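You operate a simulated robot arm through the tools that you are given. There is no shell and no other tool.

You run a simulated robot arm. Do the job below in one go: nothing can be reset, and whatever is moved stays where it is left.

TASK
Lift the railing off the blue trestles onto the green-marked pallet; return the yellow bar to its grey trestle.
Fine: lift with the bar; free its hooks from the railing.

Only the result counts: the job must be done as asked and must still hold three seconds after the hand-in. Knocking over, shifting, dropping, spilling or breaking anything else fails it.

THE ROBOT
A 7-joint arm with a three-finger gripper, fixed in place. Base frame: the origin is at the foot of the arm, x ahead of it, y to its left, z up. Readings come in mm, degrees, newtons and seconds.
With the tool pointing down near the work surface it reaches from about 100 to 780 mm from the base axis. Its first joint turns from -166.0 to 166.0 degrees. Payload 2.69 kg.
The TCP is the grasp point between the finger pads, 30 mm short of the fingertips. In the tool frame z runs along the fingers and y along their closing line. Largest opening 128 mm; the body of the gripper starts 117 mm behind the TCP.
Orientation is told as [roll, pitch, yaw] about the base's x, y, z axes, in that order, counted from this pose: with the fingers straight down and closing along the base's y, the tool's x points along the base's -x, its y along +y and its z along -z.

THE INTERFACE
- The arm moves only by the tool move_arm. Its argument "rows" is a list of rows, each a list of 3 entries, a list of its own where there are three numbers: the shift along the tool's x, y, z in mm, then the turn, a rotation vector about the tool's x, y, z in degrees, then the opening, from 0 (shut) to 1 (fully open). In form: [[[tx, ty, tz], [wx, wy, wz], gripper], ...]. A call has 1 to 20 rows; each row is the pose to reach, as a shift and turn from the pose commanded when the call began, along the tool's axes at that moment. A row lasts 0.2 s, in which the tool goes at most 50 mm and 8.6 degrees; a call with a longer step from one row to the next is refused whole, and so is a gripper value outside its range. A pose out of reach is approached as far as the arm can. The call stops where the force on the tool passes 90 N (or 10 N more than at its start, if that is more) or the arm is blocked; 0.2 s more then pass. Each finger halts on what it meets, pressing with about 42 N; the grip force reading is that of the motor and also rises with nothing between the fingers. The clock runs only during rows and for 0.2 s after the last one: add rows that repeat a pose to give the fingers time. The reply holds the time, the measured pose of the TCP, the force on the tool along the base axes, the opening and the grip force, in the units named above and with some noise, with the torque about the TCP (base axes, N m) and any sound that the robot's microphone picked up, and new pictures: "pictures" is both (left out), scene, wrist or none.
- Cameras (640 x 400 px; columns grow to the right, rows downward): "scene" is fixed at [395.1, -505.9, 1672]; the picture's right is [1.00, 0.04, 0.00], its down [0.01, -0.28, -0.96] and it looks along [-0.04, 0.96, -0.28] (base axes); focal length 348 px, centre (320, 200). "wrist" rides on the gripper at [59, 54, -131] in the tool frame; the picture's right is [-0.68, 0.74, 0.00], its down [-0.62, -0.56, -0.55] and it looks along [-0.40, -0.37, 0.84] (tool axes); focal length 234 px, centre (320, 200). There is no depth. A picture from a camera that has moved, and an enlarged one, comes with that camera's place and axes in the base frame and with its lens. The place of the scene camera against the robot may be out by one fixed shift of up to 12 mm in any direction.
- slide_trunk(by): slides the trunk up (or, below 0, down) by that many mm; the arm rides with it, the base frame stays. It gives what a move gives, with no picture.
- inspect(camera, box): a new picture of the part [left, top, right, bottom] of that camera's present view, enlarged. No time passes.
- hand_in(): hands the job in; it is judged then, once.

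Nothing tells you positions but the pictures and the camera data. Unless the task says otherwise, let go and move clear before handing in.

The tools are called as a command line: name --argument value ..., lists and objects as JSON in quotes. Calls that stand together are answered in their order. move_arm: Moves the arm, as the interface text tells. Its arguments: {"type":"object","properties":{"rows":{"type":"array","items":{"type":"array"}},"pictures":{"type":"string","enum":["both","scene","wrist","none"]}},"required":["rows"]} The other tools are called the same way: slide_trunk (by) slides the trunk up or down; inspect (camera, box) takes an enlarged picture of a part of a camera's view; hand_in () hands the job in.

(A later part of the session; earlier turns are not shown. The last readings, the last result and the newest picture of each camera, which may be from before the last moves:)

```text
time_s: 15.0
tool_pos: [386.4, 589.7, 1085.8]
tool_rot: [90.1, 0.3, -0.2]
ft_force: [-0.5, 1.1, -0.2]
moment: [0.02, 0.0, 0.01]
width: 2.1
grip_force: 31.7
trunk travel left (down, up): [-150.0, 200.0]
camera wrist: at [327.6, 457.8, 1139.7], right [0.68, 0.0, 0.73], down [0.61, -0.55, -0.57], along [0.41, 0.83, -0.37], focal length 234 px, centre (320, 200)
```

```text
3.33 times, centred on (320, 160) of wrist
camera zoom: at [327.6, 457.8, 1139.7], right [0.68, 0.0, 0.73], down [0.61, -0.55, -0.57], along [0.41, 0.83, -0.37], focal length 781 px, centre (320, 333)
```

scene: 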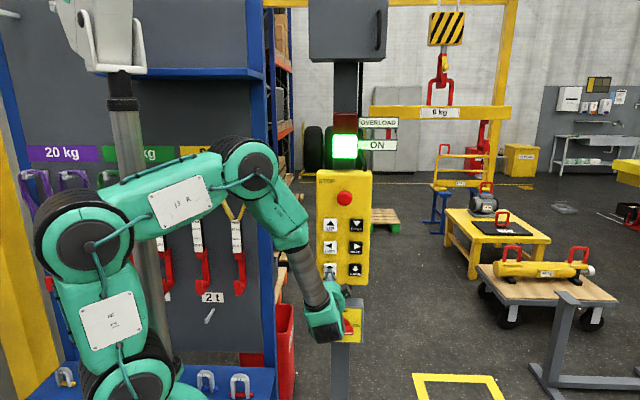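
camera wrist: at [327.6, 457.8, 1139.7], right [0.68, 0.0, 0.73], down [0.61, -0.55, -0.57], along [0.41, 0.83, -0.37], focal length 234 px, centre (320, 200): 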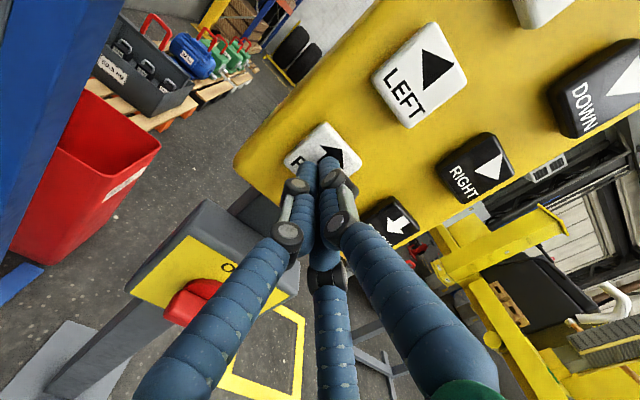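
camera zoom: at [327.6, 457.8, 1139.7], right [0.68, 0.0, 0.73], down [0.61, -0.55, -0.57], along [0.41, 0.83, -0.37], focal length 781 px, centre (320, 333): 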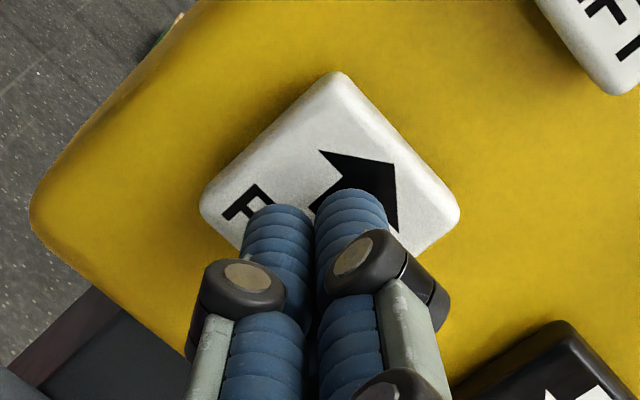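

The fingers are centred on FWD. Pressing for about one second and then releasing.

move_arm --rows '[[[0, 0, 8], [0, 0, 0], 0], [[0, 0, 15], [0, 0, 0], 0], [[0, 0, 15], [0, 0, 0], 0], [[0, 0, 15], [0, 0, 0], 0], [[0, 0, 15], [0, 0, 0], 0], [[0, 0, 15], [0, 0, 0], 0], [[0, 0, 4], [0, 0, 0], 0], [[0, 0, 4], [0, 0, 0], 0]]' --pictures "scene"

inspect --camera "scene" --box '[360, 0, 560, 125]'

```text
time_s: 16.8
tool_pos: [386.3, 591.1, 1086.6]
tool_rot: [90.0, 0.4, -0.2]
ft_force: [0.4, 0.0, 0.4]
moment: [-0.01, -0.01, 0.01]
width: 1.9
grip_force: 31.5
trunk travel left (down, up): [-150.0, 200.0]
```

scene: 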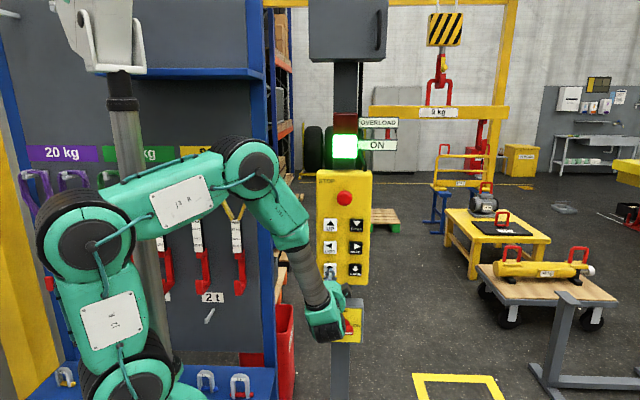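

```text
3.20 times, centred on (460, 62) of scene
camera zoom: at [395.1, -505.9, 1672.0], right [1.0, 0.04, 0.0], down [0.01, -0.28, -0.96], along [-0.04, 0.96, -0.28], focal length 1115 px, centre (-128, 640)
```

zoom: 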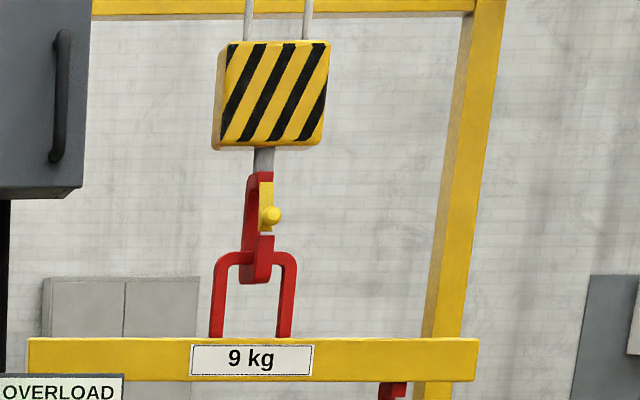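

FWD moves the bar away from the camera (+y) at a few cm/s. I'll hold it for a full call, a bit deeper, to measure the speed properly.

move_arm --rows '[[[0, 0, 8], [0, 0, 0], 0], [[0, 0, 14], [0, 0, 0], 0], [[0, 0, 16], [0, 0, 0], 0], [[0, 0, 16], [0, 0, 0], 0], [[0, 0, 16], [0, 0, 0], 0], [[0, 0, 16], [0, 0, 0], 0], [[0, 0, 16], [0, 0, 0], 0], [[0, 0, 16], [0, 0, 0], 0], [[0, 0, 16], [0, 0, 0], 0], [[0, 0, 16], [0, 0, 0], 0], [[0, 0, 16], [0, 0, 0], 0], [[0, 0, 16], [0, 0, 0], 0], [[0, 0, 16], [0, 0, 0], 0], [[0, 0, 16], [0, 0, 0], 0], [[0, 0, 16], [0, 0, 0], 0], [[0, 0, 16], [0, 0, 0], 0], [[0, 0, 16], [0, 0, 0], 0], [[0, 0, 16], [0, 0, 0], 0], [[0, 0, 16], [0, 0, 0], 0], [[0, 0, 16], [0, 0, 0], 0]]' --pictures "scene"

inspect --camera "scene" --box '[360, 0, 560, 125]'

```text
time_s: 21.0
tool_pos: [386.1, 608.7, 1087.6]
tool_rot: [89.9, 0.5, -0.3]
ft_force: [1.6, -20.5, -5.2]
moment: [-0.17, -0.02, 0.0]
width: 6.1
grip_force: 31.2
trunk travel left (down, up): [-150.0, 200.0]
```

scene: 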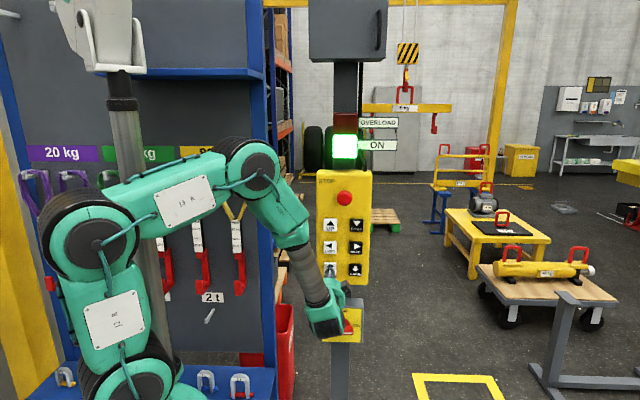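

```text
3.20 times, centred on (460, 62) of scene
camera zoom: at [395.1, -505.9, 1672.0], right [1.0, 0.04, 0.0], down [0.01, -0.28, -0.96], along [-0.04, 0.96, -0.28], focal length 1115 px, centre (-128, 640)
```

zoom: 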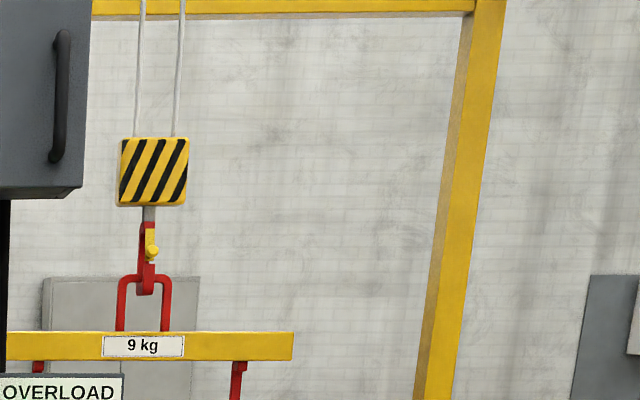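

At a deeper press FWD runs fast, at roughly 250 mm/s; the bar is now near y≈2370 and still hanging level. I'll hold for three more seconds and re-measure.

move_arm --rows '[[[0, 0, 0], [0, 0, 0], 0], [[0, 0, 0], [0, 0, 0], 0], [[0, 0, 0], [0, 0, 0], 0], [[0, 0, 0], [0, 0, 0], 0], [[0, 0, 0], [0, 0, 0], 0], [[0, 0, 0], [0, 0, 0], 0], [[0, 0, 0], [0, 0, 0], 0], [[0, 0, 0], [0, 0, 0], 0], [[0, 0, 0], [0, 0, 0], 0], [[0, 0, 0], [0, 0, 0], 0], [[0, 0, 0], [0, 0, 0], 0], [[0, 0, 0], [0, 0, 0], 0], [[0, 0, 0], [0, 0, 0], 0]]' --pictures "scene"

inspect --camera "scene" --box '[340, 20, 500, 145]'

```text
time_s: 23.8
tool_pos: [386.1, 607.3, 1088.1]
tool_rot: [90.0, 0.3, -0.3]
ft_force: [0.4, -18.6, -2.7]
moment: [-0.08, -0.02, 0.09]
width: 6.2
grip_force: 30.8
trunk travel left (down, up): [-150.0, 200.0]
```

scene: 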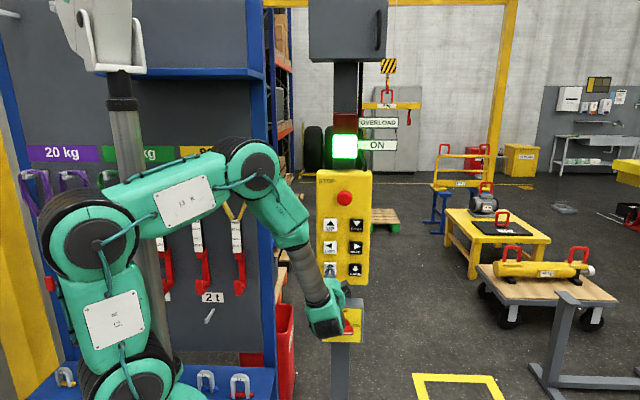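

```text
3.20 times, centred on (420, 82) of scene
camera zoom: at [395.1, -505.9, 1672.0], right [1.0, 0.04, 0.0], down [0.01, -0.28, -0.96], along [-0.04, 0.96, -0.28], focal length 1115 px, centre (0, 576)
```

zoom: 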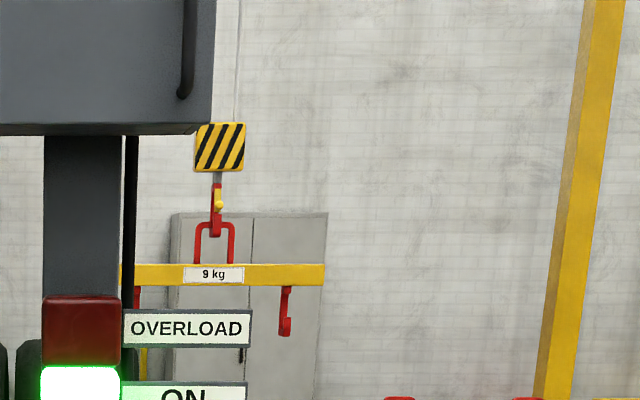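

The bar is near y≈3377 and moving about 360 mm/s. I'll release now to see how far it coasts.

move_arm --rows '[[[0, 0, -14], [0, 0, 0], 0], [[0, 0, -14], [0, 0, 0], 0], [[0, 0, -14], [0, 0, 0], 0], [[0, 0, -14], [0, 0, 0], 0]]' --pictures "scene"

inspect --camera "scene" --box '[340, 20, 500, 145]'

```text
time_s: 24.8
tool_pos: [384.9, 593.7, 1087.1]
tool_rot: [90.0, 0.4, -0.3]
ft_force: [-0.4, -0.1, -0.3]
moment: [0.01, 0.0, -0.02]
width: 1.8
grip_force: 31.8
trunk travel left (down, up): [-150.0, 200.0]
```

scene: 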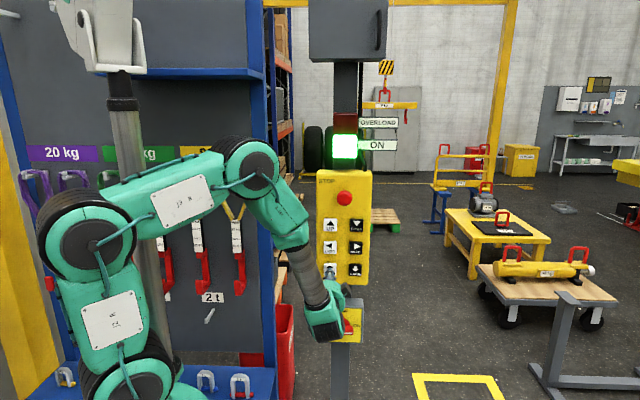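

```text
3.20 times, centred on (420, 82) of scene
camera zoom: at [395.1, -505.9, 1672.0], right [1.0, 0.04, 0.0], down [0.01, -0.28, -0.96], along [-0.04, 0.96, -0.28], focal length 1115 px, centre (0, 576)
```

zoom: 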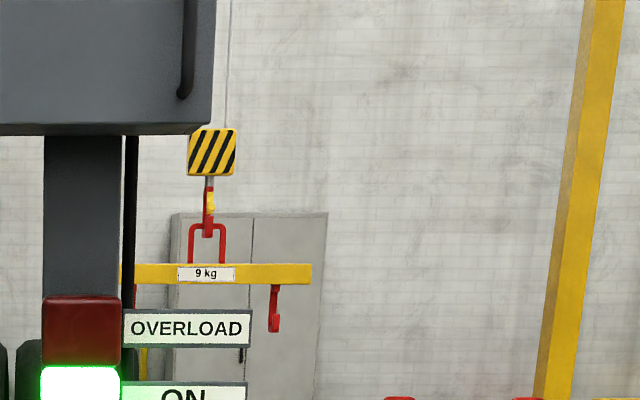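

It coasted roughly 170 mm to about y≈3550. I'll wait briefly to see if it is swinging.

move_arm --rows '[[[0, 0, 0], [0, 0, 0], 0], [[0, 0, 0], [0, 0, 0], 0]]' --pictures "none"

inspect --camera "scene" --box '[360, 40, 440, 130]'

```text
time_s: 25.4
tool_pos: [383.9, 594.2, 1087.5]
tool_rot: [90.0, 0.4, -0.3]
ft_force: [-0.5, -0.4, -0.2]
moment: [-0.02, 0.02, -0.01]
width: 2.2
grip_force: 31.7
trunk travel left (down, up): [-150.0, 200.0]
```

```text
4.44 times, centred on (400, 85) of scene
camera zoom: at [395.1, -505.9, 1672.0], right [1.0, 0.04, 0.0], down [0.01, -0.28, -0.96], along [-0.04, 0.96, -0.28], focal length 1548 px, centre (-36, 711)
```

zoom: 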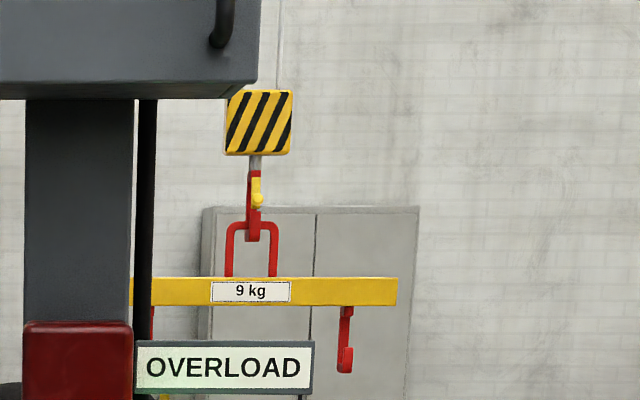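

The load is nearly still. Next is the RIGHT button at about (475, 1173); I'll move across with the fingers clear of the panel.

move_arm --rows '[[[0, 0, -17], [0, 0, 0], 0], [[-35, 34, -17], [0, 0, 0], 0], [[-70, 68, -17], [0, 0, 0], 0], [[-89, 86, -17], [0, 0, 0], 0], [[-89, 86, -6], [0, 0, 0], 0], [[-89, 86, -6], [0, 0, 0], 0]]' --pictures "both"

inspect --camera "scene" --box '[360, 40, 520, 190]'

```text
time_s: 26.8
tool_pos: [475.3, 586.9, 1169.6]
tool_rot: [90.0, 0.4, -0.3]
ft_force: [-0.2, -0.4, -0.3]
moment: [0.0, 0.04, -0.01]
width: 1.9
grip_force: 31.2
trunk travel left (down, up): [-150.0, 200.0]
camera wrist: at [418.3, 455.5, 1223.1], right [0.68, 0.0, 0.73], down [0.61, -0.55, -0.57], along [0.41, 0.83, -0.37], focal length 234 px, centre (320, 200)
```

scene: 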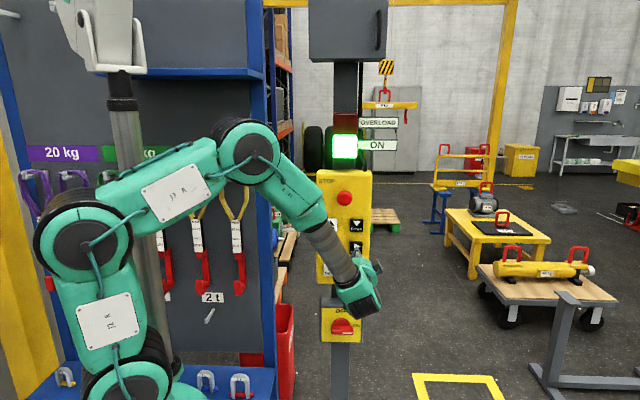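
wrist: 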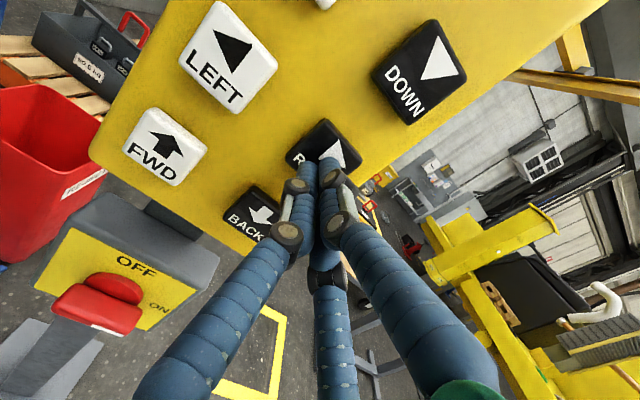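

```text
2.67 times, centred on (440, 115) of scene
camera zoom: at [395.1, -505.9, 1672.0], right [1.0, 0.04, 0.0], down [0.01, -0.28, -0.96], along [-0.04, 0.96, -0.28], focal length 929 px, centre (0, 427)
```

zoom: 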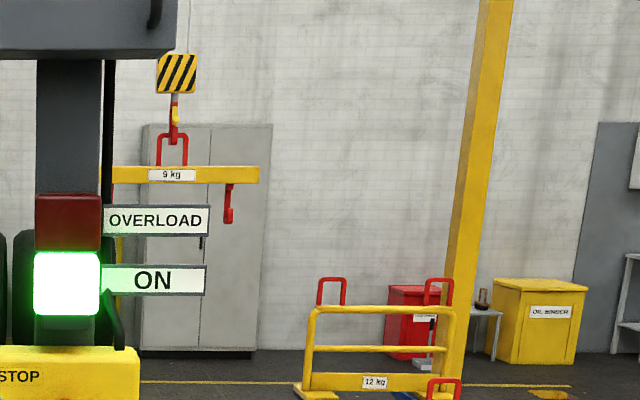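

The bar, railing and both handles are in view together; the bar needs to go about 1050 mm to the right. I'll press RIGHT for roughly two seconds and release.

move_arm --rows '[[[0, 0, 8], [0, 0, 0], 0], [[0, 0, 16], [0, 0, 0], 0], [[0, 0, 20], [0, 0, 0], 0], [[0, 0, 20], [0, 0, 0], 0], [[0, 0, 20], [0, 0, 0], 0], [[0, 0, 20], [0, 0, 0], 0], [[0, 0, 20], [0, 0, 0], 0], [[0, 0, 20], [0, 0, 0], 0], [[0, 0, 20], [0, 0, 0], 0], [[0, 0, 20], [0, 0, 0], 0], [[0, 0, 4], [0, 0, 0], 0], [[0, 0, 4], [0, 0, 0], 0], [[0, 0, 4], [0, 0, 0], 0], [[0, 0, 4], [0, 0, 0], 0], [[0, 0, 4], [0, 0, 0], 0]]' --pictures "scene"

inspect --camera "scene" --box '[360, 40, 520, 190]'

```text
time_s: 30.0
tool_pos: [475.6, 592.7, 1173.7]
tool_rot: [90.1, 0.4, -0.3]
ft_force: [0.8, -0.1, 0.8]
moment: [0.01, -0.01, 0.02]
width: 2.0
grip_force: 31.6
trunk travel left (down, up): [-150.0, 200.0]
```

scene: 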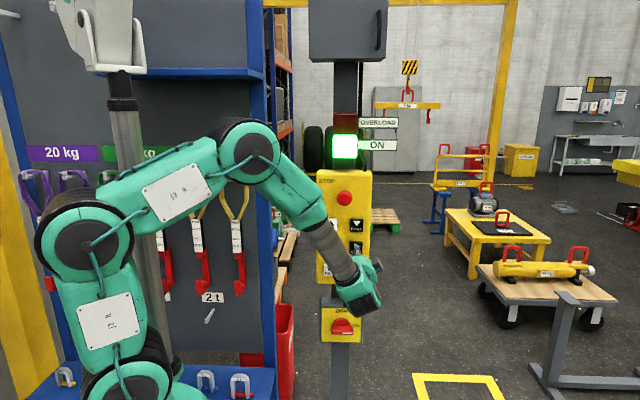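

```text
2.67 times, centred on (440, 115) of scene
camera zoom: at [395.1, -505.9, 1672.0], right [1.0, 0.04, 0.0], down [0.01, -0.28, -0.96], along [-0.04, 0.96, -0.28], focal length 929 px, centre (0, 427)
```

zoom: 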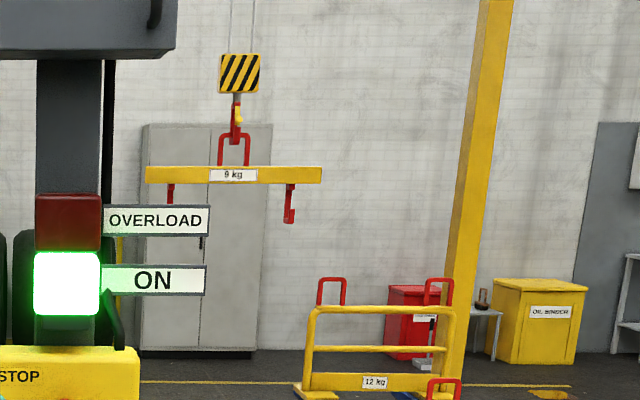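

RIGHT works and the bar moved about 264 mm with no visible swing. About 800 mm remain, so I'll hold RIGHT longer and release with a margin.

move_arm --rows '[[[0, 0, 8], [0, 0, 0], 0], [[0, 0, 16], [0, 0, 0], 0], [[0, 0, 16], [0, 0, 0], 0], [[0, 0, 16], [0, 0, 0], 0], [[0, 0, 16], [0, 0, 0], 0], [[0, 0, 16], [0, 0, 0], 0], [[0, 0, 16], [0, 0, 0], 0], [[0, 0, 16], [0, 0, 0], 0], [[0, 0, 16], [0, 0, 0], 0], [[0, 0, 16], [0, 0, 0], 0], [[0, 0, 16], [0, 0, 0], 0], [[0, 0, 16], [0, 0, 0], 0], [[0, 0, 16], [0, 0, 0], 0], [[0, 0, 16], [0, 0, 0], 0], [[0, 0, 0], [0, 0, 0], 0], [[0, 0, 0], [0, 0, 0], 0], [[0, 0, 0], [0, 0, 0], 0], [[0, 0, 0], [0, 0, 0], 0], [[0, 0, 0], [0, 0, 0], 0]]' --pictures "scene"

inspect --camera "scene" --box '[360, 40, 520, 190]'

```text
time_s: 34.0
tool_pos: [475.4, 591.8, 1173.6]
tool_rot: [90.0, 0.5, -0.3]
ft_force: [0.1, 0.1, 1.0]
moment: [0.02, 0.02, -0.01]
width: 2.1
grip_force: 31.2
trunk travel left (down, up): [-150.0, 200.0]
```

scene: 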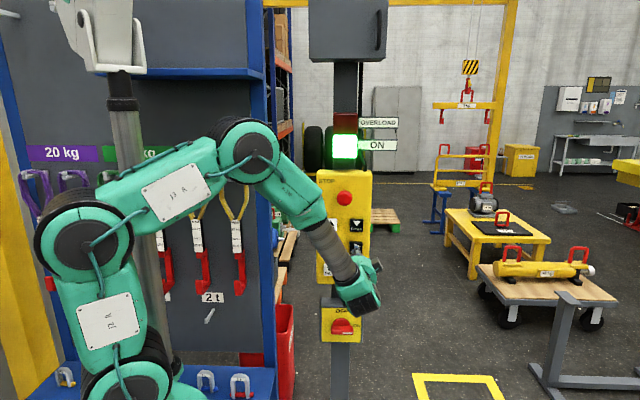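

```text
2.67 times, centred on (440, 115) of scene
camera zoom: at [395.1, -505.9, 1672.0], right [1.0, 0.04, 0.0], down [0.01, -0.28, -0.96], along [-0.04, 0.96, -0.28], focal length 929 px, centre (0, 427)
```

zoom: 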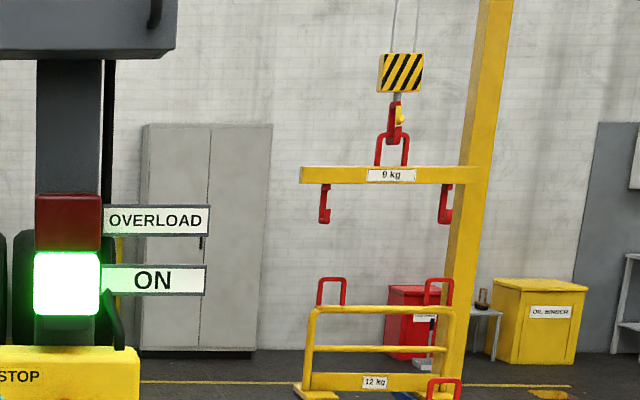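

The bar is now almost in line with the railing in x, but still around 360 mm nearer the camera. I'll zoom on the hooks and handles to plan the engagement.

inspect --camera "scene" --box '[425, 85, 505, 135]'

inspect --camera "scene" --box '[425, 135, 505, 195]'

inspect --camera "scene" --box '[435, 100, 459, 125]'

inspect --camera "scene" --box '[435, 138, 459, 163]'

```text
8.00 times, centred on (465, 110) of scene
camera zoom: at [395.1, -505.9, 1672.0], right [1.0, 0.04, 0.0], down [0.01, -0.28, -0.96], along [-0.04, 0.96, -0.28], focal length 2786 px, centre (-840, 920)
```

zoom: 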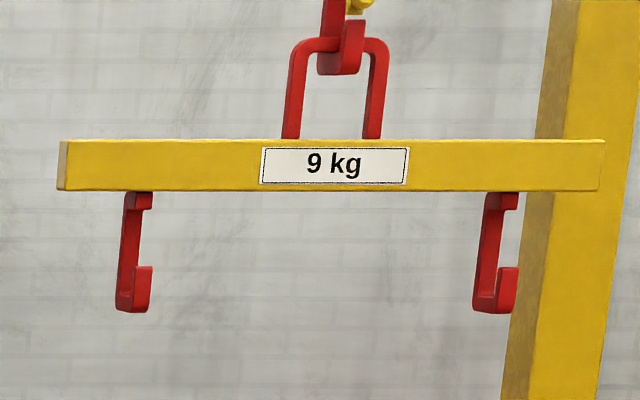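

```text
6.67 times, centred on (465, 165) of scene
camera zoom: at [395.1, -505.9, 1672.0], right [1.0, 0.04, 0.0], down [0.01, -0.28, -0.96], along [-0.04, 0.96, -0.28], focal length 2322 px, centre (-647, 433)
```

zoom: 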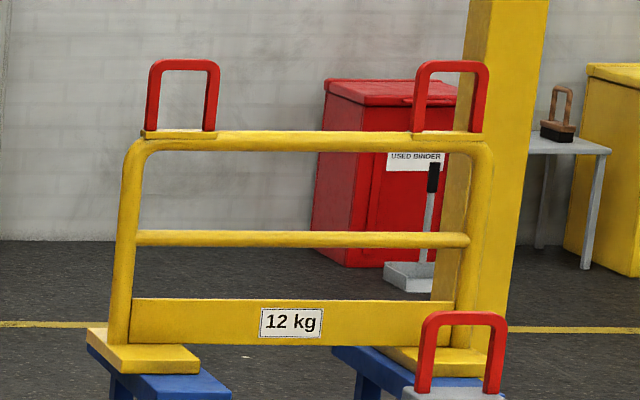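

```text
16.00 times, centred on (447, 112) of scene
camera zoom: at [395.1, -505.9, 1672.0], right [1.0, 0.04, 0.0], down [0.01, -0.28, -0.96], along [-0.04, 0.96, -0.28], focal length 5573 px, centre (-1712, 1600)
```

zoom: 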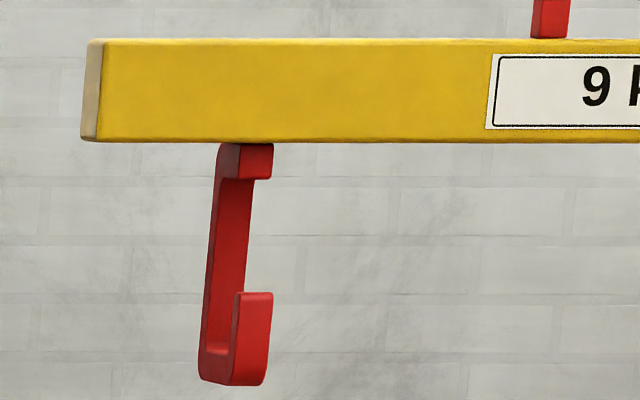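

```text
16.00 times, centred on (447, 150) of scene
camera zoom: at [395.1, -505.9, 1672.0], right [1.0, 0.04, 0.0], down [0.01, -0.28, -0.96], along [-0.04, 0.96, -0.28], focal length 5573 px, centre (-1712, 992)
```

zoom: 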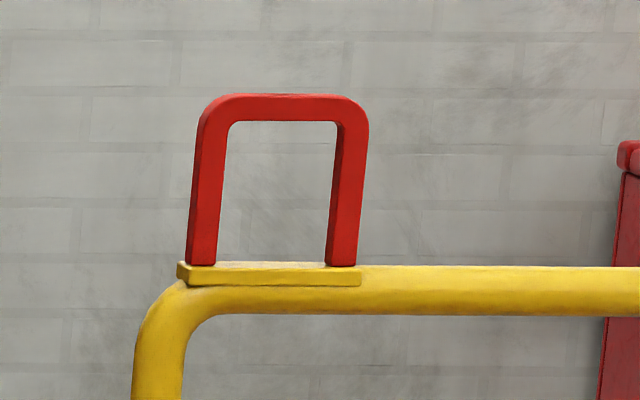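

Very clear: each J-hook has its tip on the camera side with roughly 30 mm of throat, and each handle is about 82 mm wide inside. So the hooks must drop behind the handles, come BACK, then go up. First I'll nudge RIGHT about 110 mm more.

move_arm --rows '[[[0, 0, 8], [0, 0, 0], 0], [[0, 0, 16], [0, 0, 0], 0], [[0, 0, 16], [0, 0, 0], 0], [[0, 0, 16], [0, 0, 0], 0], [[0, 0, 16], [0, 0, 0], 0], [[0, 0, 16], [0, 0, 0], 0], [[0, 0, 0], [0, 0, 0], 0], [[0, 0, 0], [0, 0, 0], 0], [[0, 0, 0], [0, 0, 0], 0]]' --pictures "none"

inspect --camera "scene" --box '[425, 85, 505, 135]'

```text
time_s: 36.0
tool_pos: [474.9, 592.3, 1173.0]
tool_rot: [90.0, 0.4, -0.3]
ft_force: [0.8, -0.2, 0.0]
moment: [0.0, -0.01, 0.01]
width: 2.1
grip_force: 31.9
trunk travel left (down, up): [-150.0, 200.0]
```

```text
8.00 times, centred on (465, 110) of scene
camera zoom: at [395.1, -505.9, 1672.0], right [1.0, 0.04, 0.0], down [0.01, -0.28, -0.96], along [-0.04, 0.96, -0.28], focal length 2786 px, centre (-840, 920)
```

zoom: 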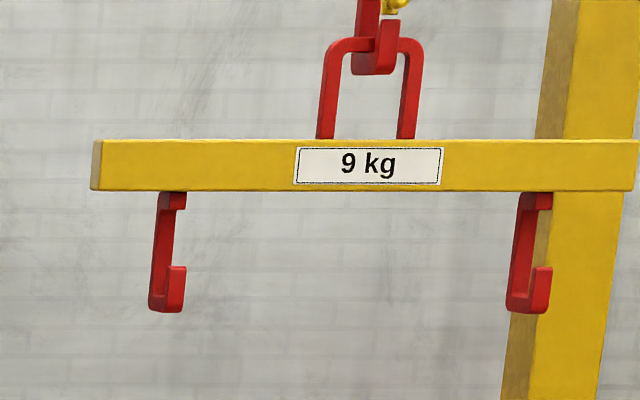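

Still about 97 mm short in x, which I'll trim later. Now back to FWD to bring the bar over and slightly past the railing, in a measured step.

move_arm --rows '[[[0, 0, -16], [0, 0, 0], 0], [[35, -34, -16], [0, 0, 0], 0], [[70, -68, -16], [0, 0, 0], 0], [[89, -86, -16], [0, 0, 0], 0], [[89, -86, 0], [0, 0, 0], 0], [[89, -86, 8], [0, 0, 0], 0], [[89, -86, 16], [0, 0, 0], 0], [[89, -86, 16], [0, 0, 0], 0], [[89, -86, 16], [0, 0, 0], 0], [[89, -86, 16], [0, 0, 0], 0], [[89, -86, 16], [0, 0, 0], 0], [[89, -86, 16], [0, 0, 0], 0], [[89, -86, 16], [0, 0, 0], 0], [[89, -86, 16], [0, 0, 0], 0], [[89, -86, 16], [0, 0, 0], 0], [[89, -86, 16], [0, 0, 0], 0], [[89, -86, 0], [0, 0, 0], 0], [[89, -86, 0], [0, 0, 0], 0], [[89, -86, 0], [0, 0, 0], 0], [[89, -86, 0], [0, 0, 0], 0]]' --pictures "scene"

inspect --camera "scene" --box '[425, 85, 505, 135]'

```text
time_s: 40.2
tool_pos: [385.3, 590.9, 1088.7]
tool_rot: [90.0, 0.4, -0.1]
ft_force: [-0.6, -0.2, 0.5]
moment: [-0.02, -0.04, 0.0]
width: 2.1
grip_force: 30.8
trunk travel left (down, up): [-150.0, 200.0]
```

scene: 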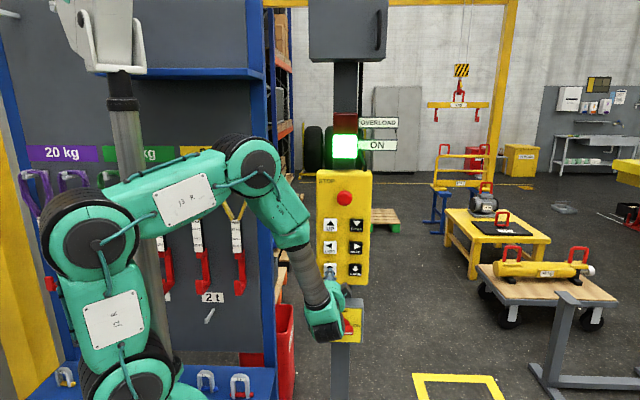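

```text
8.00 times, centred on (465, 110) of scene
camera zoom: at [395.1, -505.9, 1672.0], right [1.0, 0.04, 0.0], down [0.01, -0.28, -0.96], along [-0.04, 0.96, -0.28], focal length 2786 px, centre (-840, 920)
```

zoom: 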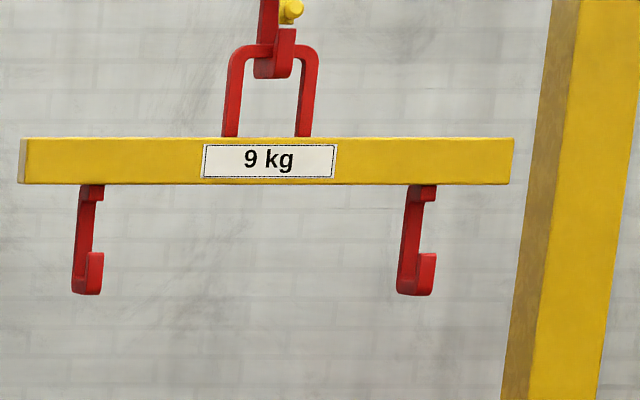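

Scaling suggests the bar is still about 100 mm in front of the handles. I'll add roughly 200 mm of FWD so the hooks end up about 100 mm behind them.

move_arm --rows '[[[0, 0, 8], [0, 0, 0], 0], [[0, 0, 16], [0, 0, 0], 0], [[0, 0, 16], [0, 0, 0], 0], [[0, 0, 16], [0, 0, 0], 0], [[0, 0, 16], [0, 0, 0], 0], [[0, 0, 16], [0, 0, 0], 0], [[0, 0, 16], [0, 0, 0], 0], [[0, 0, 16], [0, 0, 0], 0], [[0, 0, 0], [0, 0, 0], 0], [[0, 0, 0], [0, 0, 0], 0], [[0, 0, 0], [0, 0, 0], 0], [[0, 0, 0], [0, 0, 0], 0]]' --pictures "none"

inspect --camera "scene" --box '[425, 85, 505, 135]'

```text
time_s: 42.8
tool_pos: [385.0, 591.7, 1088.4]
tool_rot: [89.9, 0.4, -0.3]
ft_force: [0.2, 0.5, -0.3]
moment: [0.05, -0.01, 0.03]
width: 2.1
grip_force: 31.4
trunk travel left (down, up): [-150.0, 200.0]
```

```text
8.00 times, centred on (465, 110) of scene
camera zoom: at [395.1, -505.9, 1672.0], right [1.0, 0.04, 0.0], down [0.01, -0.28, -0.96], along [-0.04, 0.96, -0.28], focal length 2786 px, centre (-840, 920)
```

zoom: 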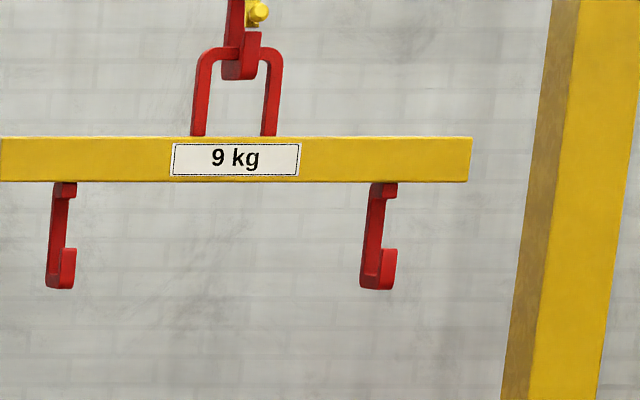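

The hooks' apparent spacing now nearly matches the handles', so depth is about equal. I'll take matching 10× pictures of both for a precise comparison.

inspect --camera "scene" --box '[422, 90, 486, 130]'

inspect --camera "scene" --box '[435, 135, 499, 175]'

```text
10.00 times, centred on (454, 110) of scene
camera zoom: at [395.1, -505.9, 1672.0], right [1.0, 0.04, 0.0], down [0.01, -0.28, -0.96], along [-0.04, 0.96, -0.28], focal length 3483 px, centre (-1020, 1100)
```

zoom: 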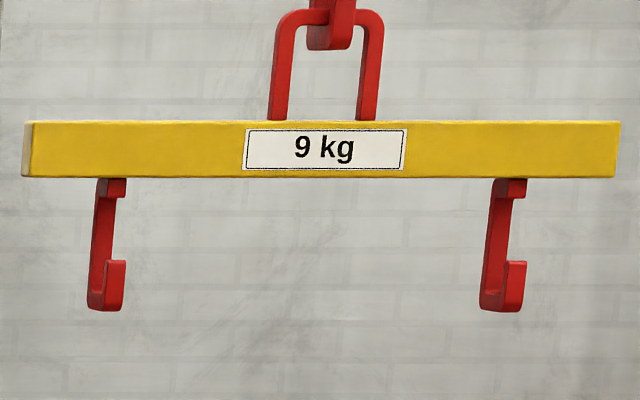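

```text
10.00 times, centred on (467, 155) of scene
camera zoom: at [395.1, -505.9, 1672.0], right [1.0, 0.04, 0.0], down [0.01, -0.28, -0.96], along [-0.04, 0.96, -0.28], focal length 3483 px, centre (-1150, 650)
```

zoom: 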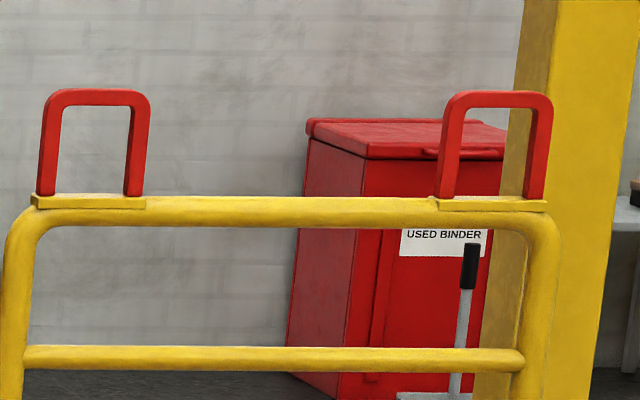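

Hook tips and handles are at about the same depth now, so about 100 mm more FWD will put the hooks safely behind.

move_arm --rows '[[[0, 0, 8], [0, 0, 0], 0], [[0, 0, 16], [0, 0, 0], 0], [[0, 0, 16], [0, 0, 0], 0], [[0, 0, 16], [0, 0, 0], 0], [[0, 0, 16], [0, 0, 0], 0], [[0, 0, 16], [0, 0, 0], 0], [[0, 0, 16], [0, 0, 0], 0], [[0, 0, 0], [0, 0, 0], 0], [[0, 0, 0], [0, 0, 0], 0], [[0, 0, 0], [0, 0, 0], 0], [[0, 0, 0], [0, 0, 0], 0], [[0, 0, 0], [0, 0, 0], 0]]' --pictures "none"

inspect --camera "scene" --box '[422, 90, 486, 130]'

```text
time_s: 45.4
tool_pos: [384.4, 592.3, 1087.8]
tool_rot: [90.0, 0.4, -0.3]
ft_force: [-0.8, 0.4, 0.3]
moment: [0.03, 0.01, 0.01]
width: 2.1
grip_force: 31.7
trunk travel left (down, up): [-150.0, 200.0]
```

```text
10.00 times, centred on (454, 110) of scene
camera zoom: at [395.1, -505.9, 1672.0], right [1.0, 0.04, 0.0], down [0.01, -0.28, -0.96], along [-0.04, 0.96, -0.28], focal length 3483 px, centre (-1020, 1100)
```

zoom: 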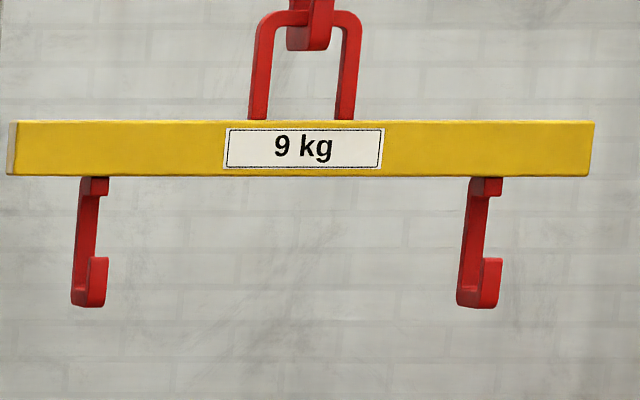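

The hooks should be about 80 mm behind the handles now. Next I'll align in x with roughly 145 mm of RIGHT.

move_arm --rows '[[[0, 0, -16], [0, 0, 0], 0], [[-35, 34, -16], [0, 0, 0], 0], [[-70, 68, -16], [0, 0, 0], 0], [[-89, 86, -16], [0, 0, 0], 0], [[-89, 86, 0], [0, 0, 0], 0], [[-89, 86, 8], [0, 0, 0], 0], [[-89, 86, 16], [0, 0, 0], 0], [[-89, 86, 16], [0, 0, 0], 0], [[-89, 86, 16], [0, 0, 0], 0], [[-89, 86, 16], [0, 0, 0], 0], [[-89, 86, 16], [0, 0, 0], 0], [[-89, 86, 16], [0, 0, 0], 0], [[-89, 86, 16], [0, 0, 0], 0], [[-89, 86, 0], [0, 0, 0], 0], [[-89, 86, 0], [0, 0, 0], 0], [[-89, 86, 0], [0, 0, 0], 0], [[-89, 86, 0], [0, 0, 0], 0], [[-89, 86, 0], [0, 0, 0], 0]]' --pictures "none"

inspect --camera "scene" --box '[435, 90, 499, 130]'

```text
time_s: 49.2
tool_pos: [475.3, 591.4, 1173.0]
tool_rot: [90.0, 0.4, -0.3]
ft_force: [0.2, -0.1, 0.4]
moment: [-0.05, 0.0, -0.06]
width: 2.0
grip_force: 31.7
trunk travel left (down, up): [-150.0, 200.0]
```

```text
10.00 times, centred on (467, 110) of scene
camera zoom: at [395.1, -505.9, 1672.0], right [1.0, 0.04, 0.0], down [0.01, -0.28, -0.96], along [-0.04, 0.96, -0.28], focal length 3483 px, centre (-1150, 1100)
```

zoom: 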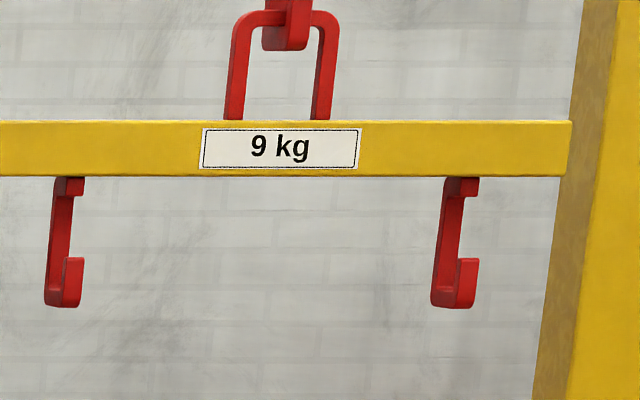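

The hooks are aligned with the handles in x to within about 7 mm. They must go down roughly 380 mm, so I'll move to DOWN and lower in a measured first step.

move_arm --rows '[[[0, 0, -16], [0, 0, 0], 0], [[0, 42, -16], [0, 0, 0], 0], [[0, 85, -16], [0, 0, 0], 0], [[0, 85, 0], [0, 0, 0], 0], [[0, 85, 8], [0, 0, 0], 0], [[0, 85, 16], [0, 0, 0], 0], [[0, 85, 16], [0, 0, 0], 0], [[0, 85, 16], [0, 0, 0], 0], [[0, 85, 16], [0, 0, 0], 0], [[0, 85, 16], [0, 0, 0], 0], [[0, 85, 0], [0, 0, 0], 0], [[0, 85, 0], [0, 0, 0], 0], [[0, 85, 0], [0, 0, 0], 0], [[0, 85, 0], [0, 0, 0], 0]]' --pictures "both"

inspect --camera "scene" --box '[430, 85, 510, 175]'

```text
time_s: 52.2
tool_pos: [477.6, 591.1, 1258.6]
tool_rot: [90.1, 0.4, -0.4]
ft_force: [0.4, -0.4, -0.2]
moment: [0.01, 0.02, -0.03]
width: 2.2
grip_force: 31.8
trunk travel left (down, up): [-150.0, 200.0]
camera wrist: at [420.0, 459.9, 1311.1], right [0.68, 0.0, 0.73], down [0.61, -0.55, -0.57], along [0.41, 0.83, -0.37], focal length 234 px, centre (320, 200)
```

scene: 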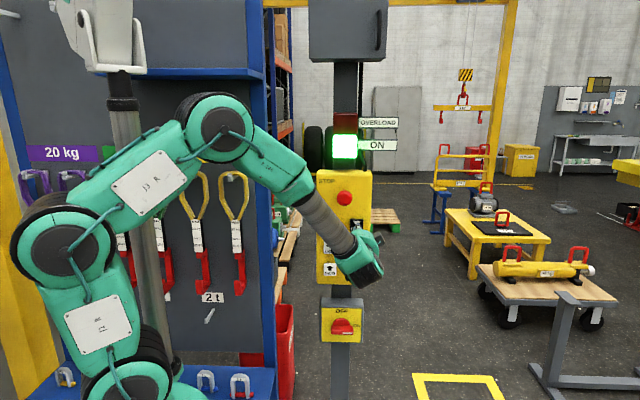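
wrist: 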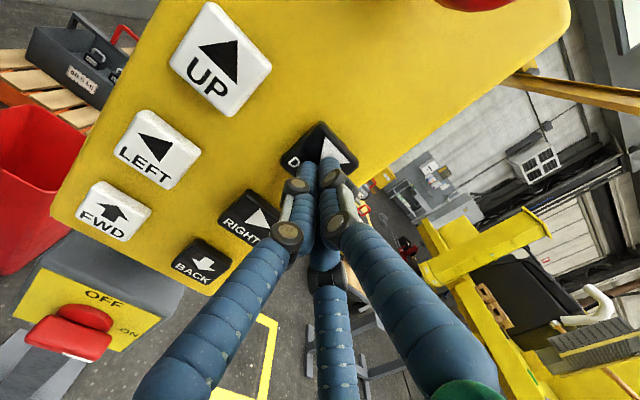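

```text
4.44 times, centred on (470, 130) of scene
camera zoom: at [395.1, -505.9, 1672.0], right [1.0, 0.04, 0.0], down [0.01, -0.28, -0.96], along [-0.04, 0.96, -0.28], focal length 1548 px, centre (-347, 511)
```

zoom: 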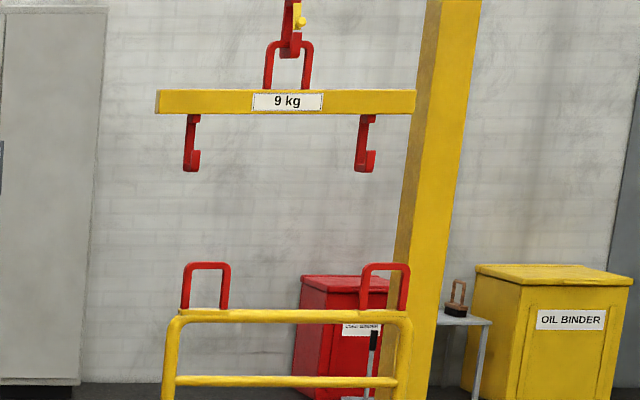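

It lowered only about 35 mm. I'll do a longer DOWN press now and measure again.

move_arm --rows '[[[0, 0, 8], [0, 0, 0], 0], [[0, 0, 16], [0, 0, 0], 0], [[0, 0, 16], [0, 0, 0], 0], [[0, 0, 16], [0, 0, 0], 0], [[0, 0, 16], [0, 0, 0], 0], [[0, 0, 16], [0, 0, 0], 0], [[0, 0, 16], [0, 0, 0], 0], [[0, 0, 16], [0, 0, 0], 0], [[0, 0, 16], [0, 0, 0], 0], [[0, 0, 16], [0, 0, 0], 0], [[0, 0, 0], [0, 0, 0], 0], [[0, 0, 0], [0, 0, 0], 0], [[0, 0, 0], [0, 0, 0], 0], [[0, 0, 0], [0, 0, 0], 0]]' --pictures "none"

inspect --camera "scene" --box '[430, 85, 510, 175]'

```text
time_s: 55.2
tool_pos: [477.6, 593.2, 1257.2]
tool_rot: [90.0, 0.5, -0.2]
ft_force: [-0.4, -0.2, 0.6]
moment: [0.0, -0.01, 0.03]
width: 2.0
grip_force: 31.2
trunk travel left (down, up): [-150.0, 200.0]
```

```text
4.44 times, centred on (470, 130) of scene
camera zoom: at [395.1, -505.9, 1672.0], right [1.0, 0.04, 0.0], down [0.01, -0.28, -0.96], along [-0.04, 0.96, -0.28], focal length 1548 px, centre (-347, 511)
```

zoom: 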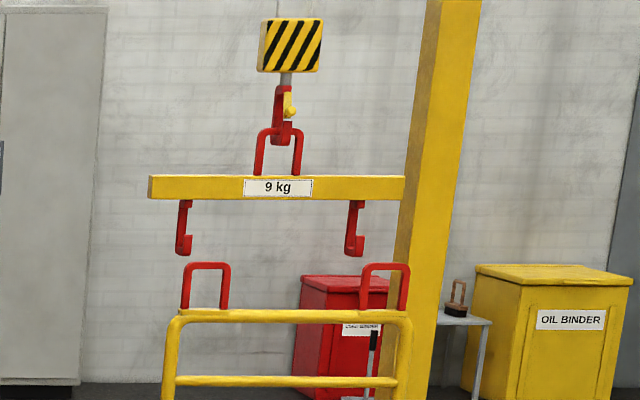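

Accounting properly for the camera's downward tilt, the hooks are more like 170 mm behind the handles, which is still the safe side. They need about 100 mm more down; I'll take about 70 mm and then trim.

move_arm --rows '[[[0, 0, 8], [0, 0, 0], 0], [[0, 0, 16], [0, 0, 0], 0], [[0, 0, 16], [0, 0, 0], 0], [[0, 0, 16], [0, 0, 0], 0], [[0, 0, 16], [0, 0, 0], 0], [[0, 0, 16], [0, 0, 0], 0], [[0, 0, 16], [0, 0, 0], 0], [[0, 0, 0], [0, 0, 0], 0], [[0, 0, 0], [0, 0, 0], 0], [[0, 0, 0], [0, 0, 0], 0], [[0, 0, 0], [0, 0, 0], 0]]' --pictures "none"

inspect --camera "scene" --box '[435, 125, 499, 165]'

```text
time_s: 57.6
tool_pos: [477.3, 591.9, 1257.9]
tool_rot: [90.0, 0.5, -0.2]
ft_force: [-0.1, -0.2, -0.1]
moment: [0.0, 0.01, -0.02]
width: 2.3
grip_force: 31.3
trunk travel left (down, up): [-150.0, 200.0]
```

```text
10.00 times, centred on (467, 145) of scene
camera zoom: at [395.1, -505.9, 1672.0], right [1.0, 0.04, 0.0], down [0.01, -0.28, -0.96], along [-0.04, 0.96, -0.28], focal length 3483 px, centre (-1150, 750)
```

zoom: 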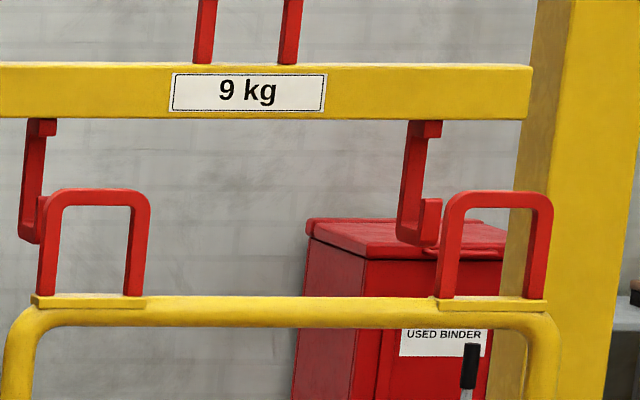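

Excellent view: the hooks hang behind the handles at nearly the right height. The tips look about 9 mm below the crossbar's underside and I want about 23 mm, so a short light DOWN press follows.

move_arm --rows '[[[0, 0, 7], [0, 0, 0], 0], [[0, 0, 10.5], [0, 0, 0], 0], [[0, 0, 10.5], [0, 0, 0], 0], [[0, 0, 10.5], [0, 0, 0], 0], [[0, 0, 0], [0, 0, 0], 0], [[0, 0, 0], [0, 0, 0], 0]]' --pictures "none"

inspect --camera "scene" --box '[435, 125, 499, 165]'

```text
time_s: 59.0
tool_pos: [476.9, 592.8, 1259.9]
tool_rot: [90.0, 0.4, -0.2]
ft_force: [-0.1, 1.7, -0.6]
moment: [-0.01, 0.01, 0.0]
width: 2.1
grip_force: 31.8
trunk travel left (down, up): [-150.0, 200.0]
```

```text
10.00 times, centred on (467, 145) of scene
camera zoom: at [395.1, -505.9, 1672.0], right [1.0, 0.04, 0.0], down [0.01, -0.28, -0.96], along [-0.04, 0.96, -0.28], focal length 3483 px, centre (-1150, 750)
```

zoom: 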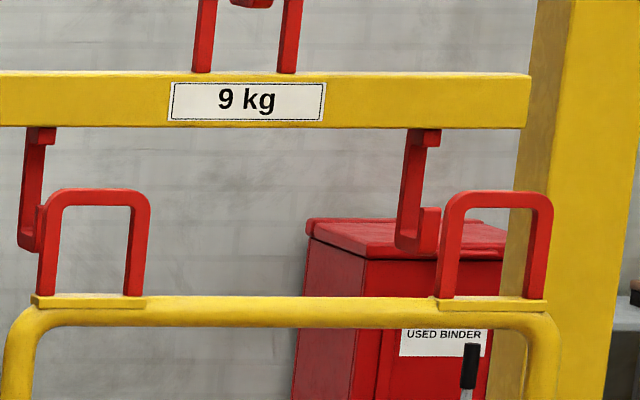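

The height is right, with tips about 22 mm below the crossbar and about 24 mm above the plate. Now BACK by roughly 220 mm in total; I'll begin with a step of around 80 mm.

move_arm --rows '[[[0, 0, -16], [0, 0, 0], 0], [[0, -43, -16], [0, 0, 0], 0], [[0, -86, -16], [0, 0, 0], 0], [[0, -129, -16], [0, 0, 0], 0], [[1, -172, -16], [0, 0, 0], 0], [[1, -172, 0], [0, 0, 0], 0], [[1, -172, 8], [0, 0, 0], 0], [[1, -172, 16], [0, 0, 0], 0], [[1, -172, 16], [0, 0, 0], 0], [[1, -172, 16], [0, 0, 0], 0], [[1, -172, 16], [0, 0, 0], 0], [[1, -172, 16], [0, 0, 0], 0], [[1, -172, 0], [0, 0, 0], 0], [[1, -172, 0], [0, 0, 0], 0], [[1, -172, 0], [0, 0, 0], 0], [[1, -172, 0], [0, 0, 0], 0]]' --pictures "both"

inspect --camera "scene" --box '[435, 125, 499, 165]'

```text
time_s: 62.4
tool_pos: [474.2, 592.9, 1086.2]
tool_rot: [90.1, 0.4, -0.3]
ft_force: [1.1, -0.6, 0.0]
moment: [-0.01, 0.01, 0.03]
width: 2.1
grip_force: 31.5
trunk travel left (down, up): [-150.0, 200.0]
camera wrist: at [416.9, 461.5, 1138.7], right [0.68, 0.0, 0.73], down [0.61, -0.55, -0.57], along [0.4, 0.83, -0.37], focal length 234 px, centre (320, 200)
```

scene: 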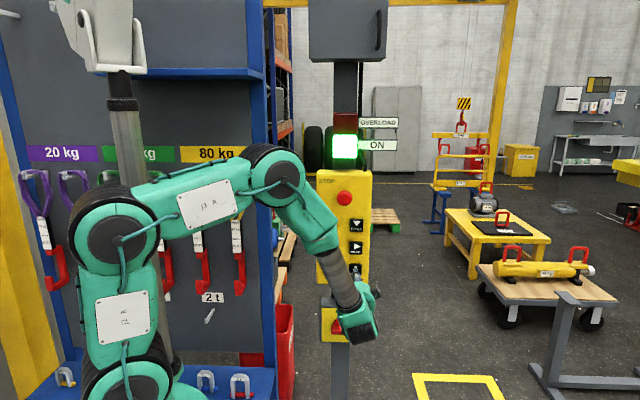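
wrist: 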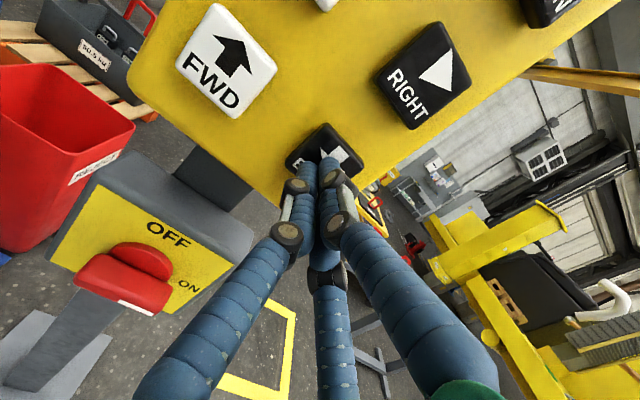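

```text
10.00 times, centred on (467, 145) of scene
camera zoom: at [395.1, -505.9, 1672.0], right [1.0, 0.04, 0.0], down [0.01, -0.28, -0.96], along [-0.04, 0.96, -0.28], focal length 3483 px, centre (-1150, 750)
```

zoom: 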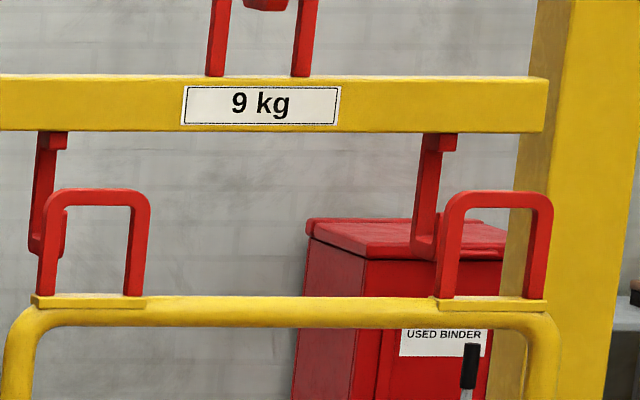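

It moved about 53 mm toward the handles, with about 155 mm left. One more medium BACK press, then slow jogs.

move_arm --rows '[[[0, 0, 8], [0, 0, 0], 0], [[0, 0, 16], [0, 0, 0], 0], [[0, 0, 16], [0, 0, 0], 0], [[0, 0, 16], [0, 0, 0], 0], [[0, 0, 16], [0, 0, 0], 0], [[0, 0, 16], [0, 0, 0], 0], [[0, 0, 0], [0, 0, 0], 0], [[0, 0, 0], [0, 0, 0], 0], [[0, 0, 0], [0, 0, 0], 0], [[0, 0, 0], [0, 0, 0], 0], [[0, 0, 0], [0, 0, 0], 0]]' --pictures "none"

inspect --camera "scene" --box '[435, 125, 499, 165]'

```text
time_s: 64.8
tool_pos: [473.3, 591.6, 1086.2]
tool_rot: [89.9, 0.3, -0.4]
ft_force: [0.3, 0.4, 0.5]
moment: [0.01, 0.01, 0.0]
width: 2.1
grip_force: 31.6
trunk travel left (down, up): [-150.0, 200.0]
```

```text
10.00 times, centred on (467, 145) of scene
camera zoom: at [395.1, -505.9, 1672.0], right [1.0, 0.04, 0.0], down [0.01, -0.28, -0.96], along [-0.04, 0.96, -0.28], focal length 3483 px, centre (-1150, 750)
```

zoom: 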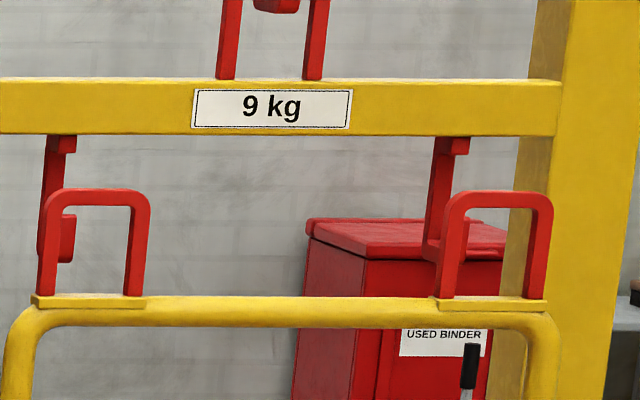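

The tips now show inside the handle openings, just behind and below the crossbars. About 115 mm remain; one more BACK press of about 60 mm.

move_arm --rows '[[[0, 0, 8], [0, 0, 0], 0], [[0, 0, 16], [0, 0, 0], 0], [[0, 0, 16], [0, 0, 0], 0], [[0, 0, 16], [0, 0, 0], 0], [[0, 0, 16], [0, 0, 0], 0], [[0, 0, 16], [0, 0, 0], 0], [[0, 0, 0], [0, 0, 0], 0], [[0, 0, 0], [0, 0, 0], 0], [[0, 0, 0], [0, 0, 0], 0], [[0, 0, 0], [0, 0, 0], 0], [[0, 0, 0], [0, 0, 0], 0]]' --pictures "none"

inspect --camera "scene" --box '[435, 125, 499, 165]'

```text
time_s: 67.2
tool_pos: [473.5, 592.9, 1086.5]
tool_rot: [90.0, 0.4, -0.3]
ft_force: [-0.4, 0.1, -0.8]
moment: [0.01, -0.02, 0.01]
width: 1.9
grip_force: 31.5
trunk travel left (down, up): [-150.0, 200.0]
```

```text
10.00 times, centred on (467, 145) of scene
camera zoom: at [395.1, -505.9, 1672.0], right [1.0, 0.04, 0.0], down [0.01, -0.28, -0.96], along [-0.04, 0.96, -0.28], focal length 3483 px, centre (-1150, 750)
```

zoom: 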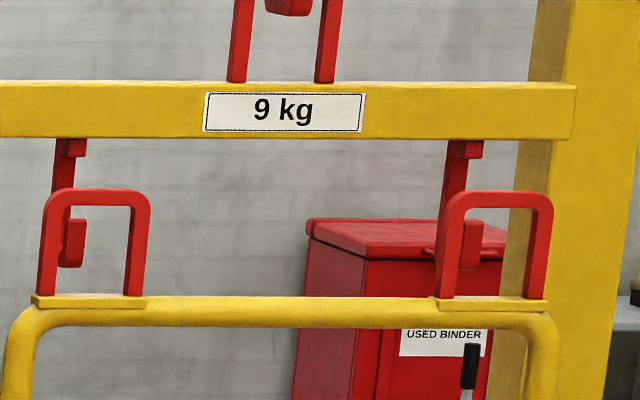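

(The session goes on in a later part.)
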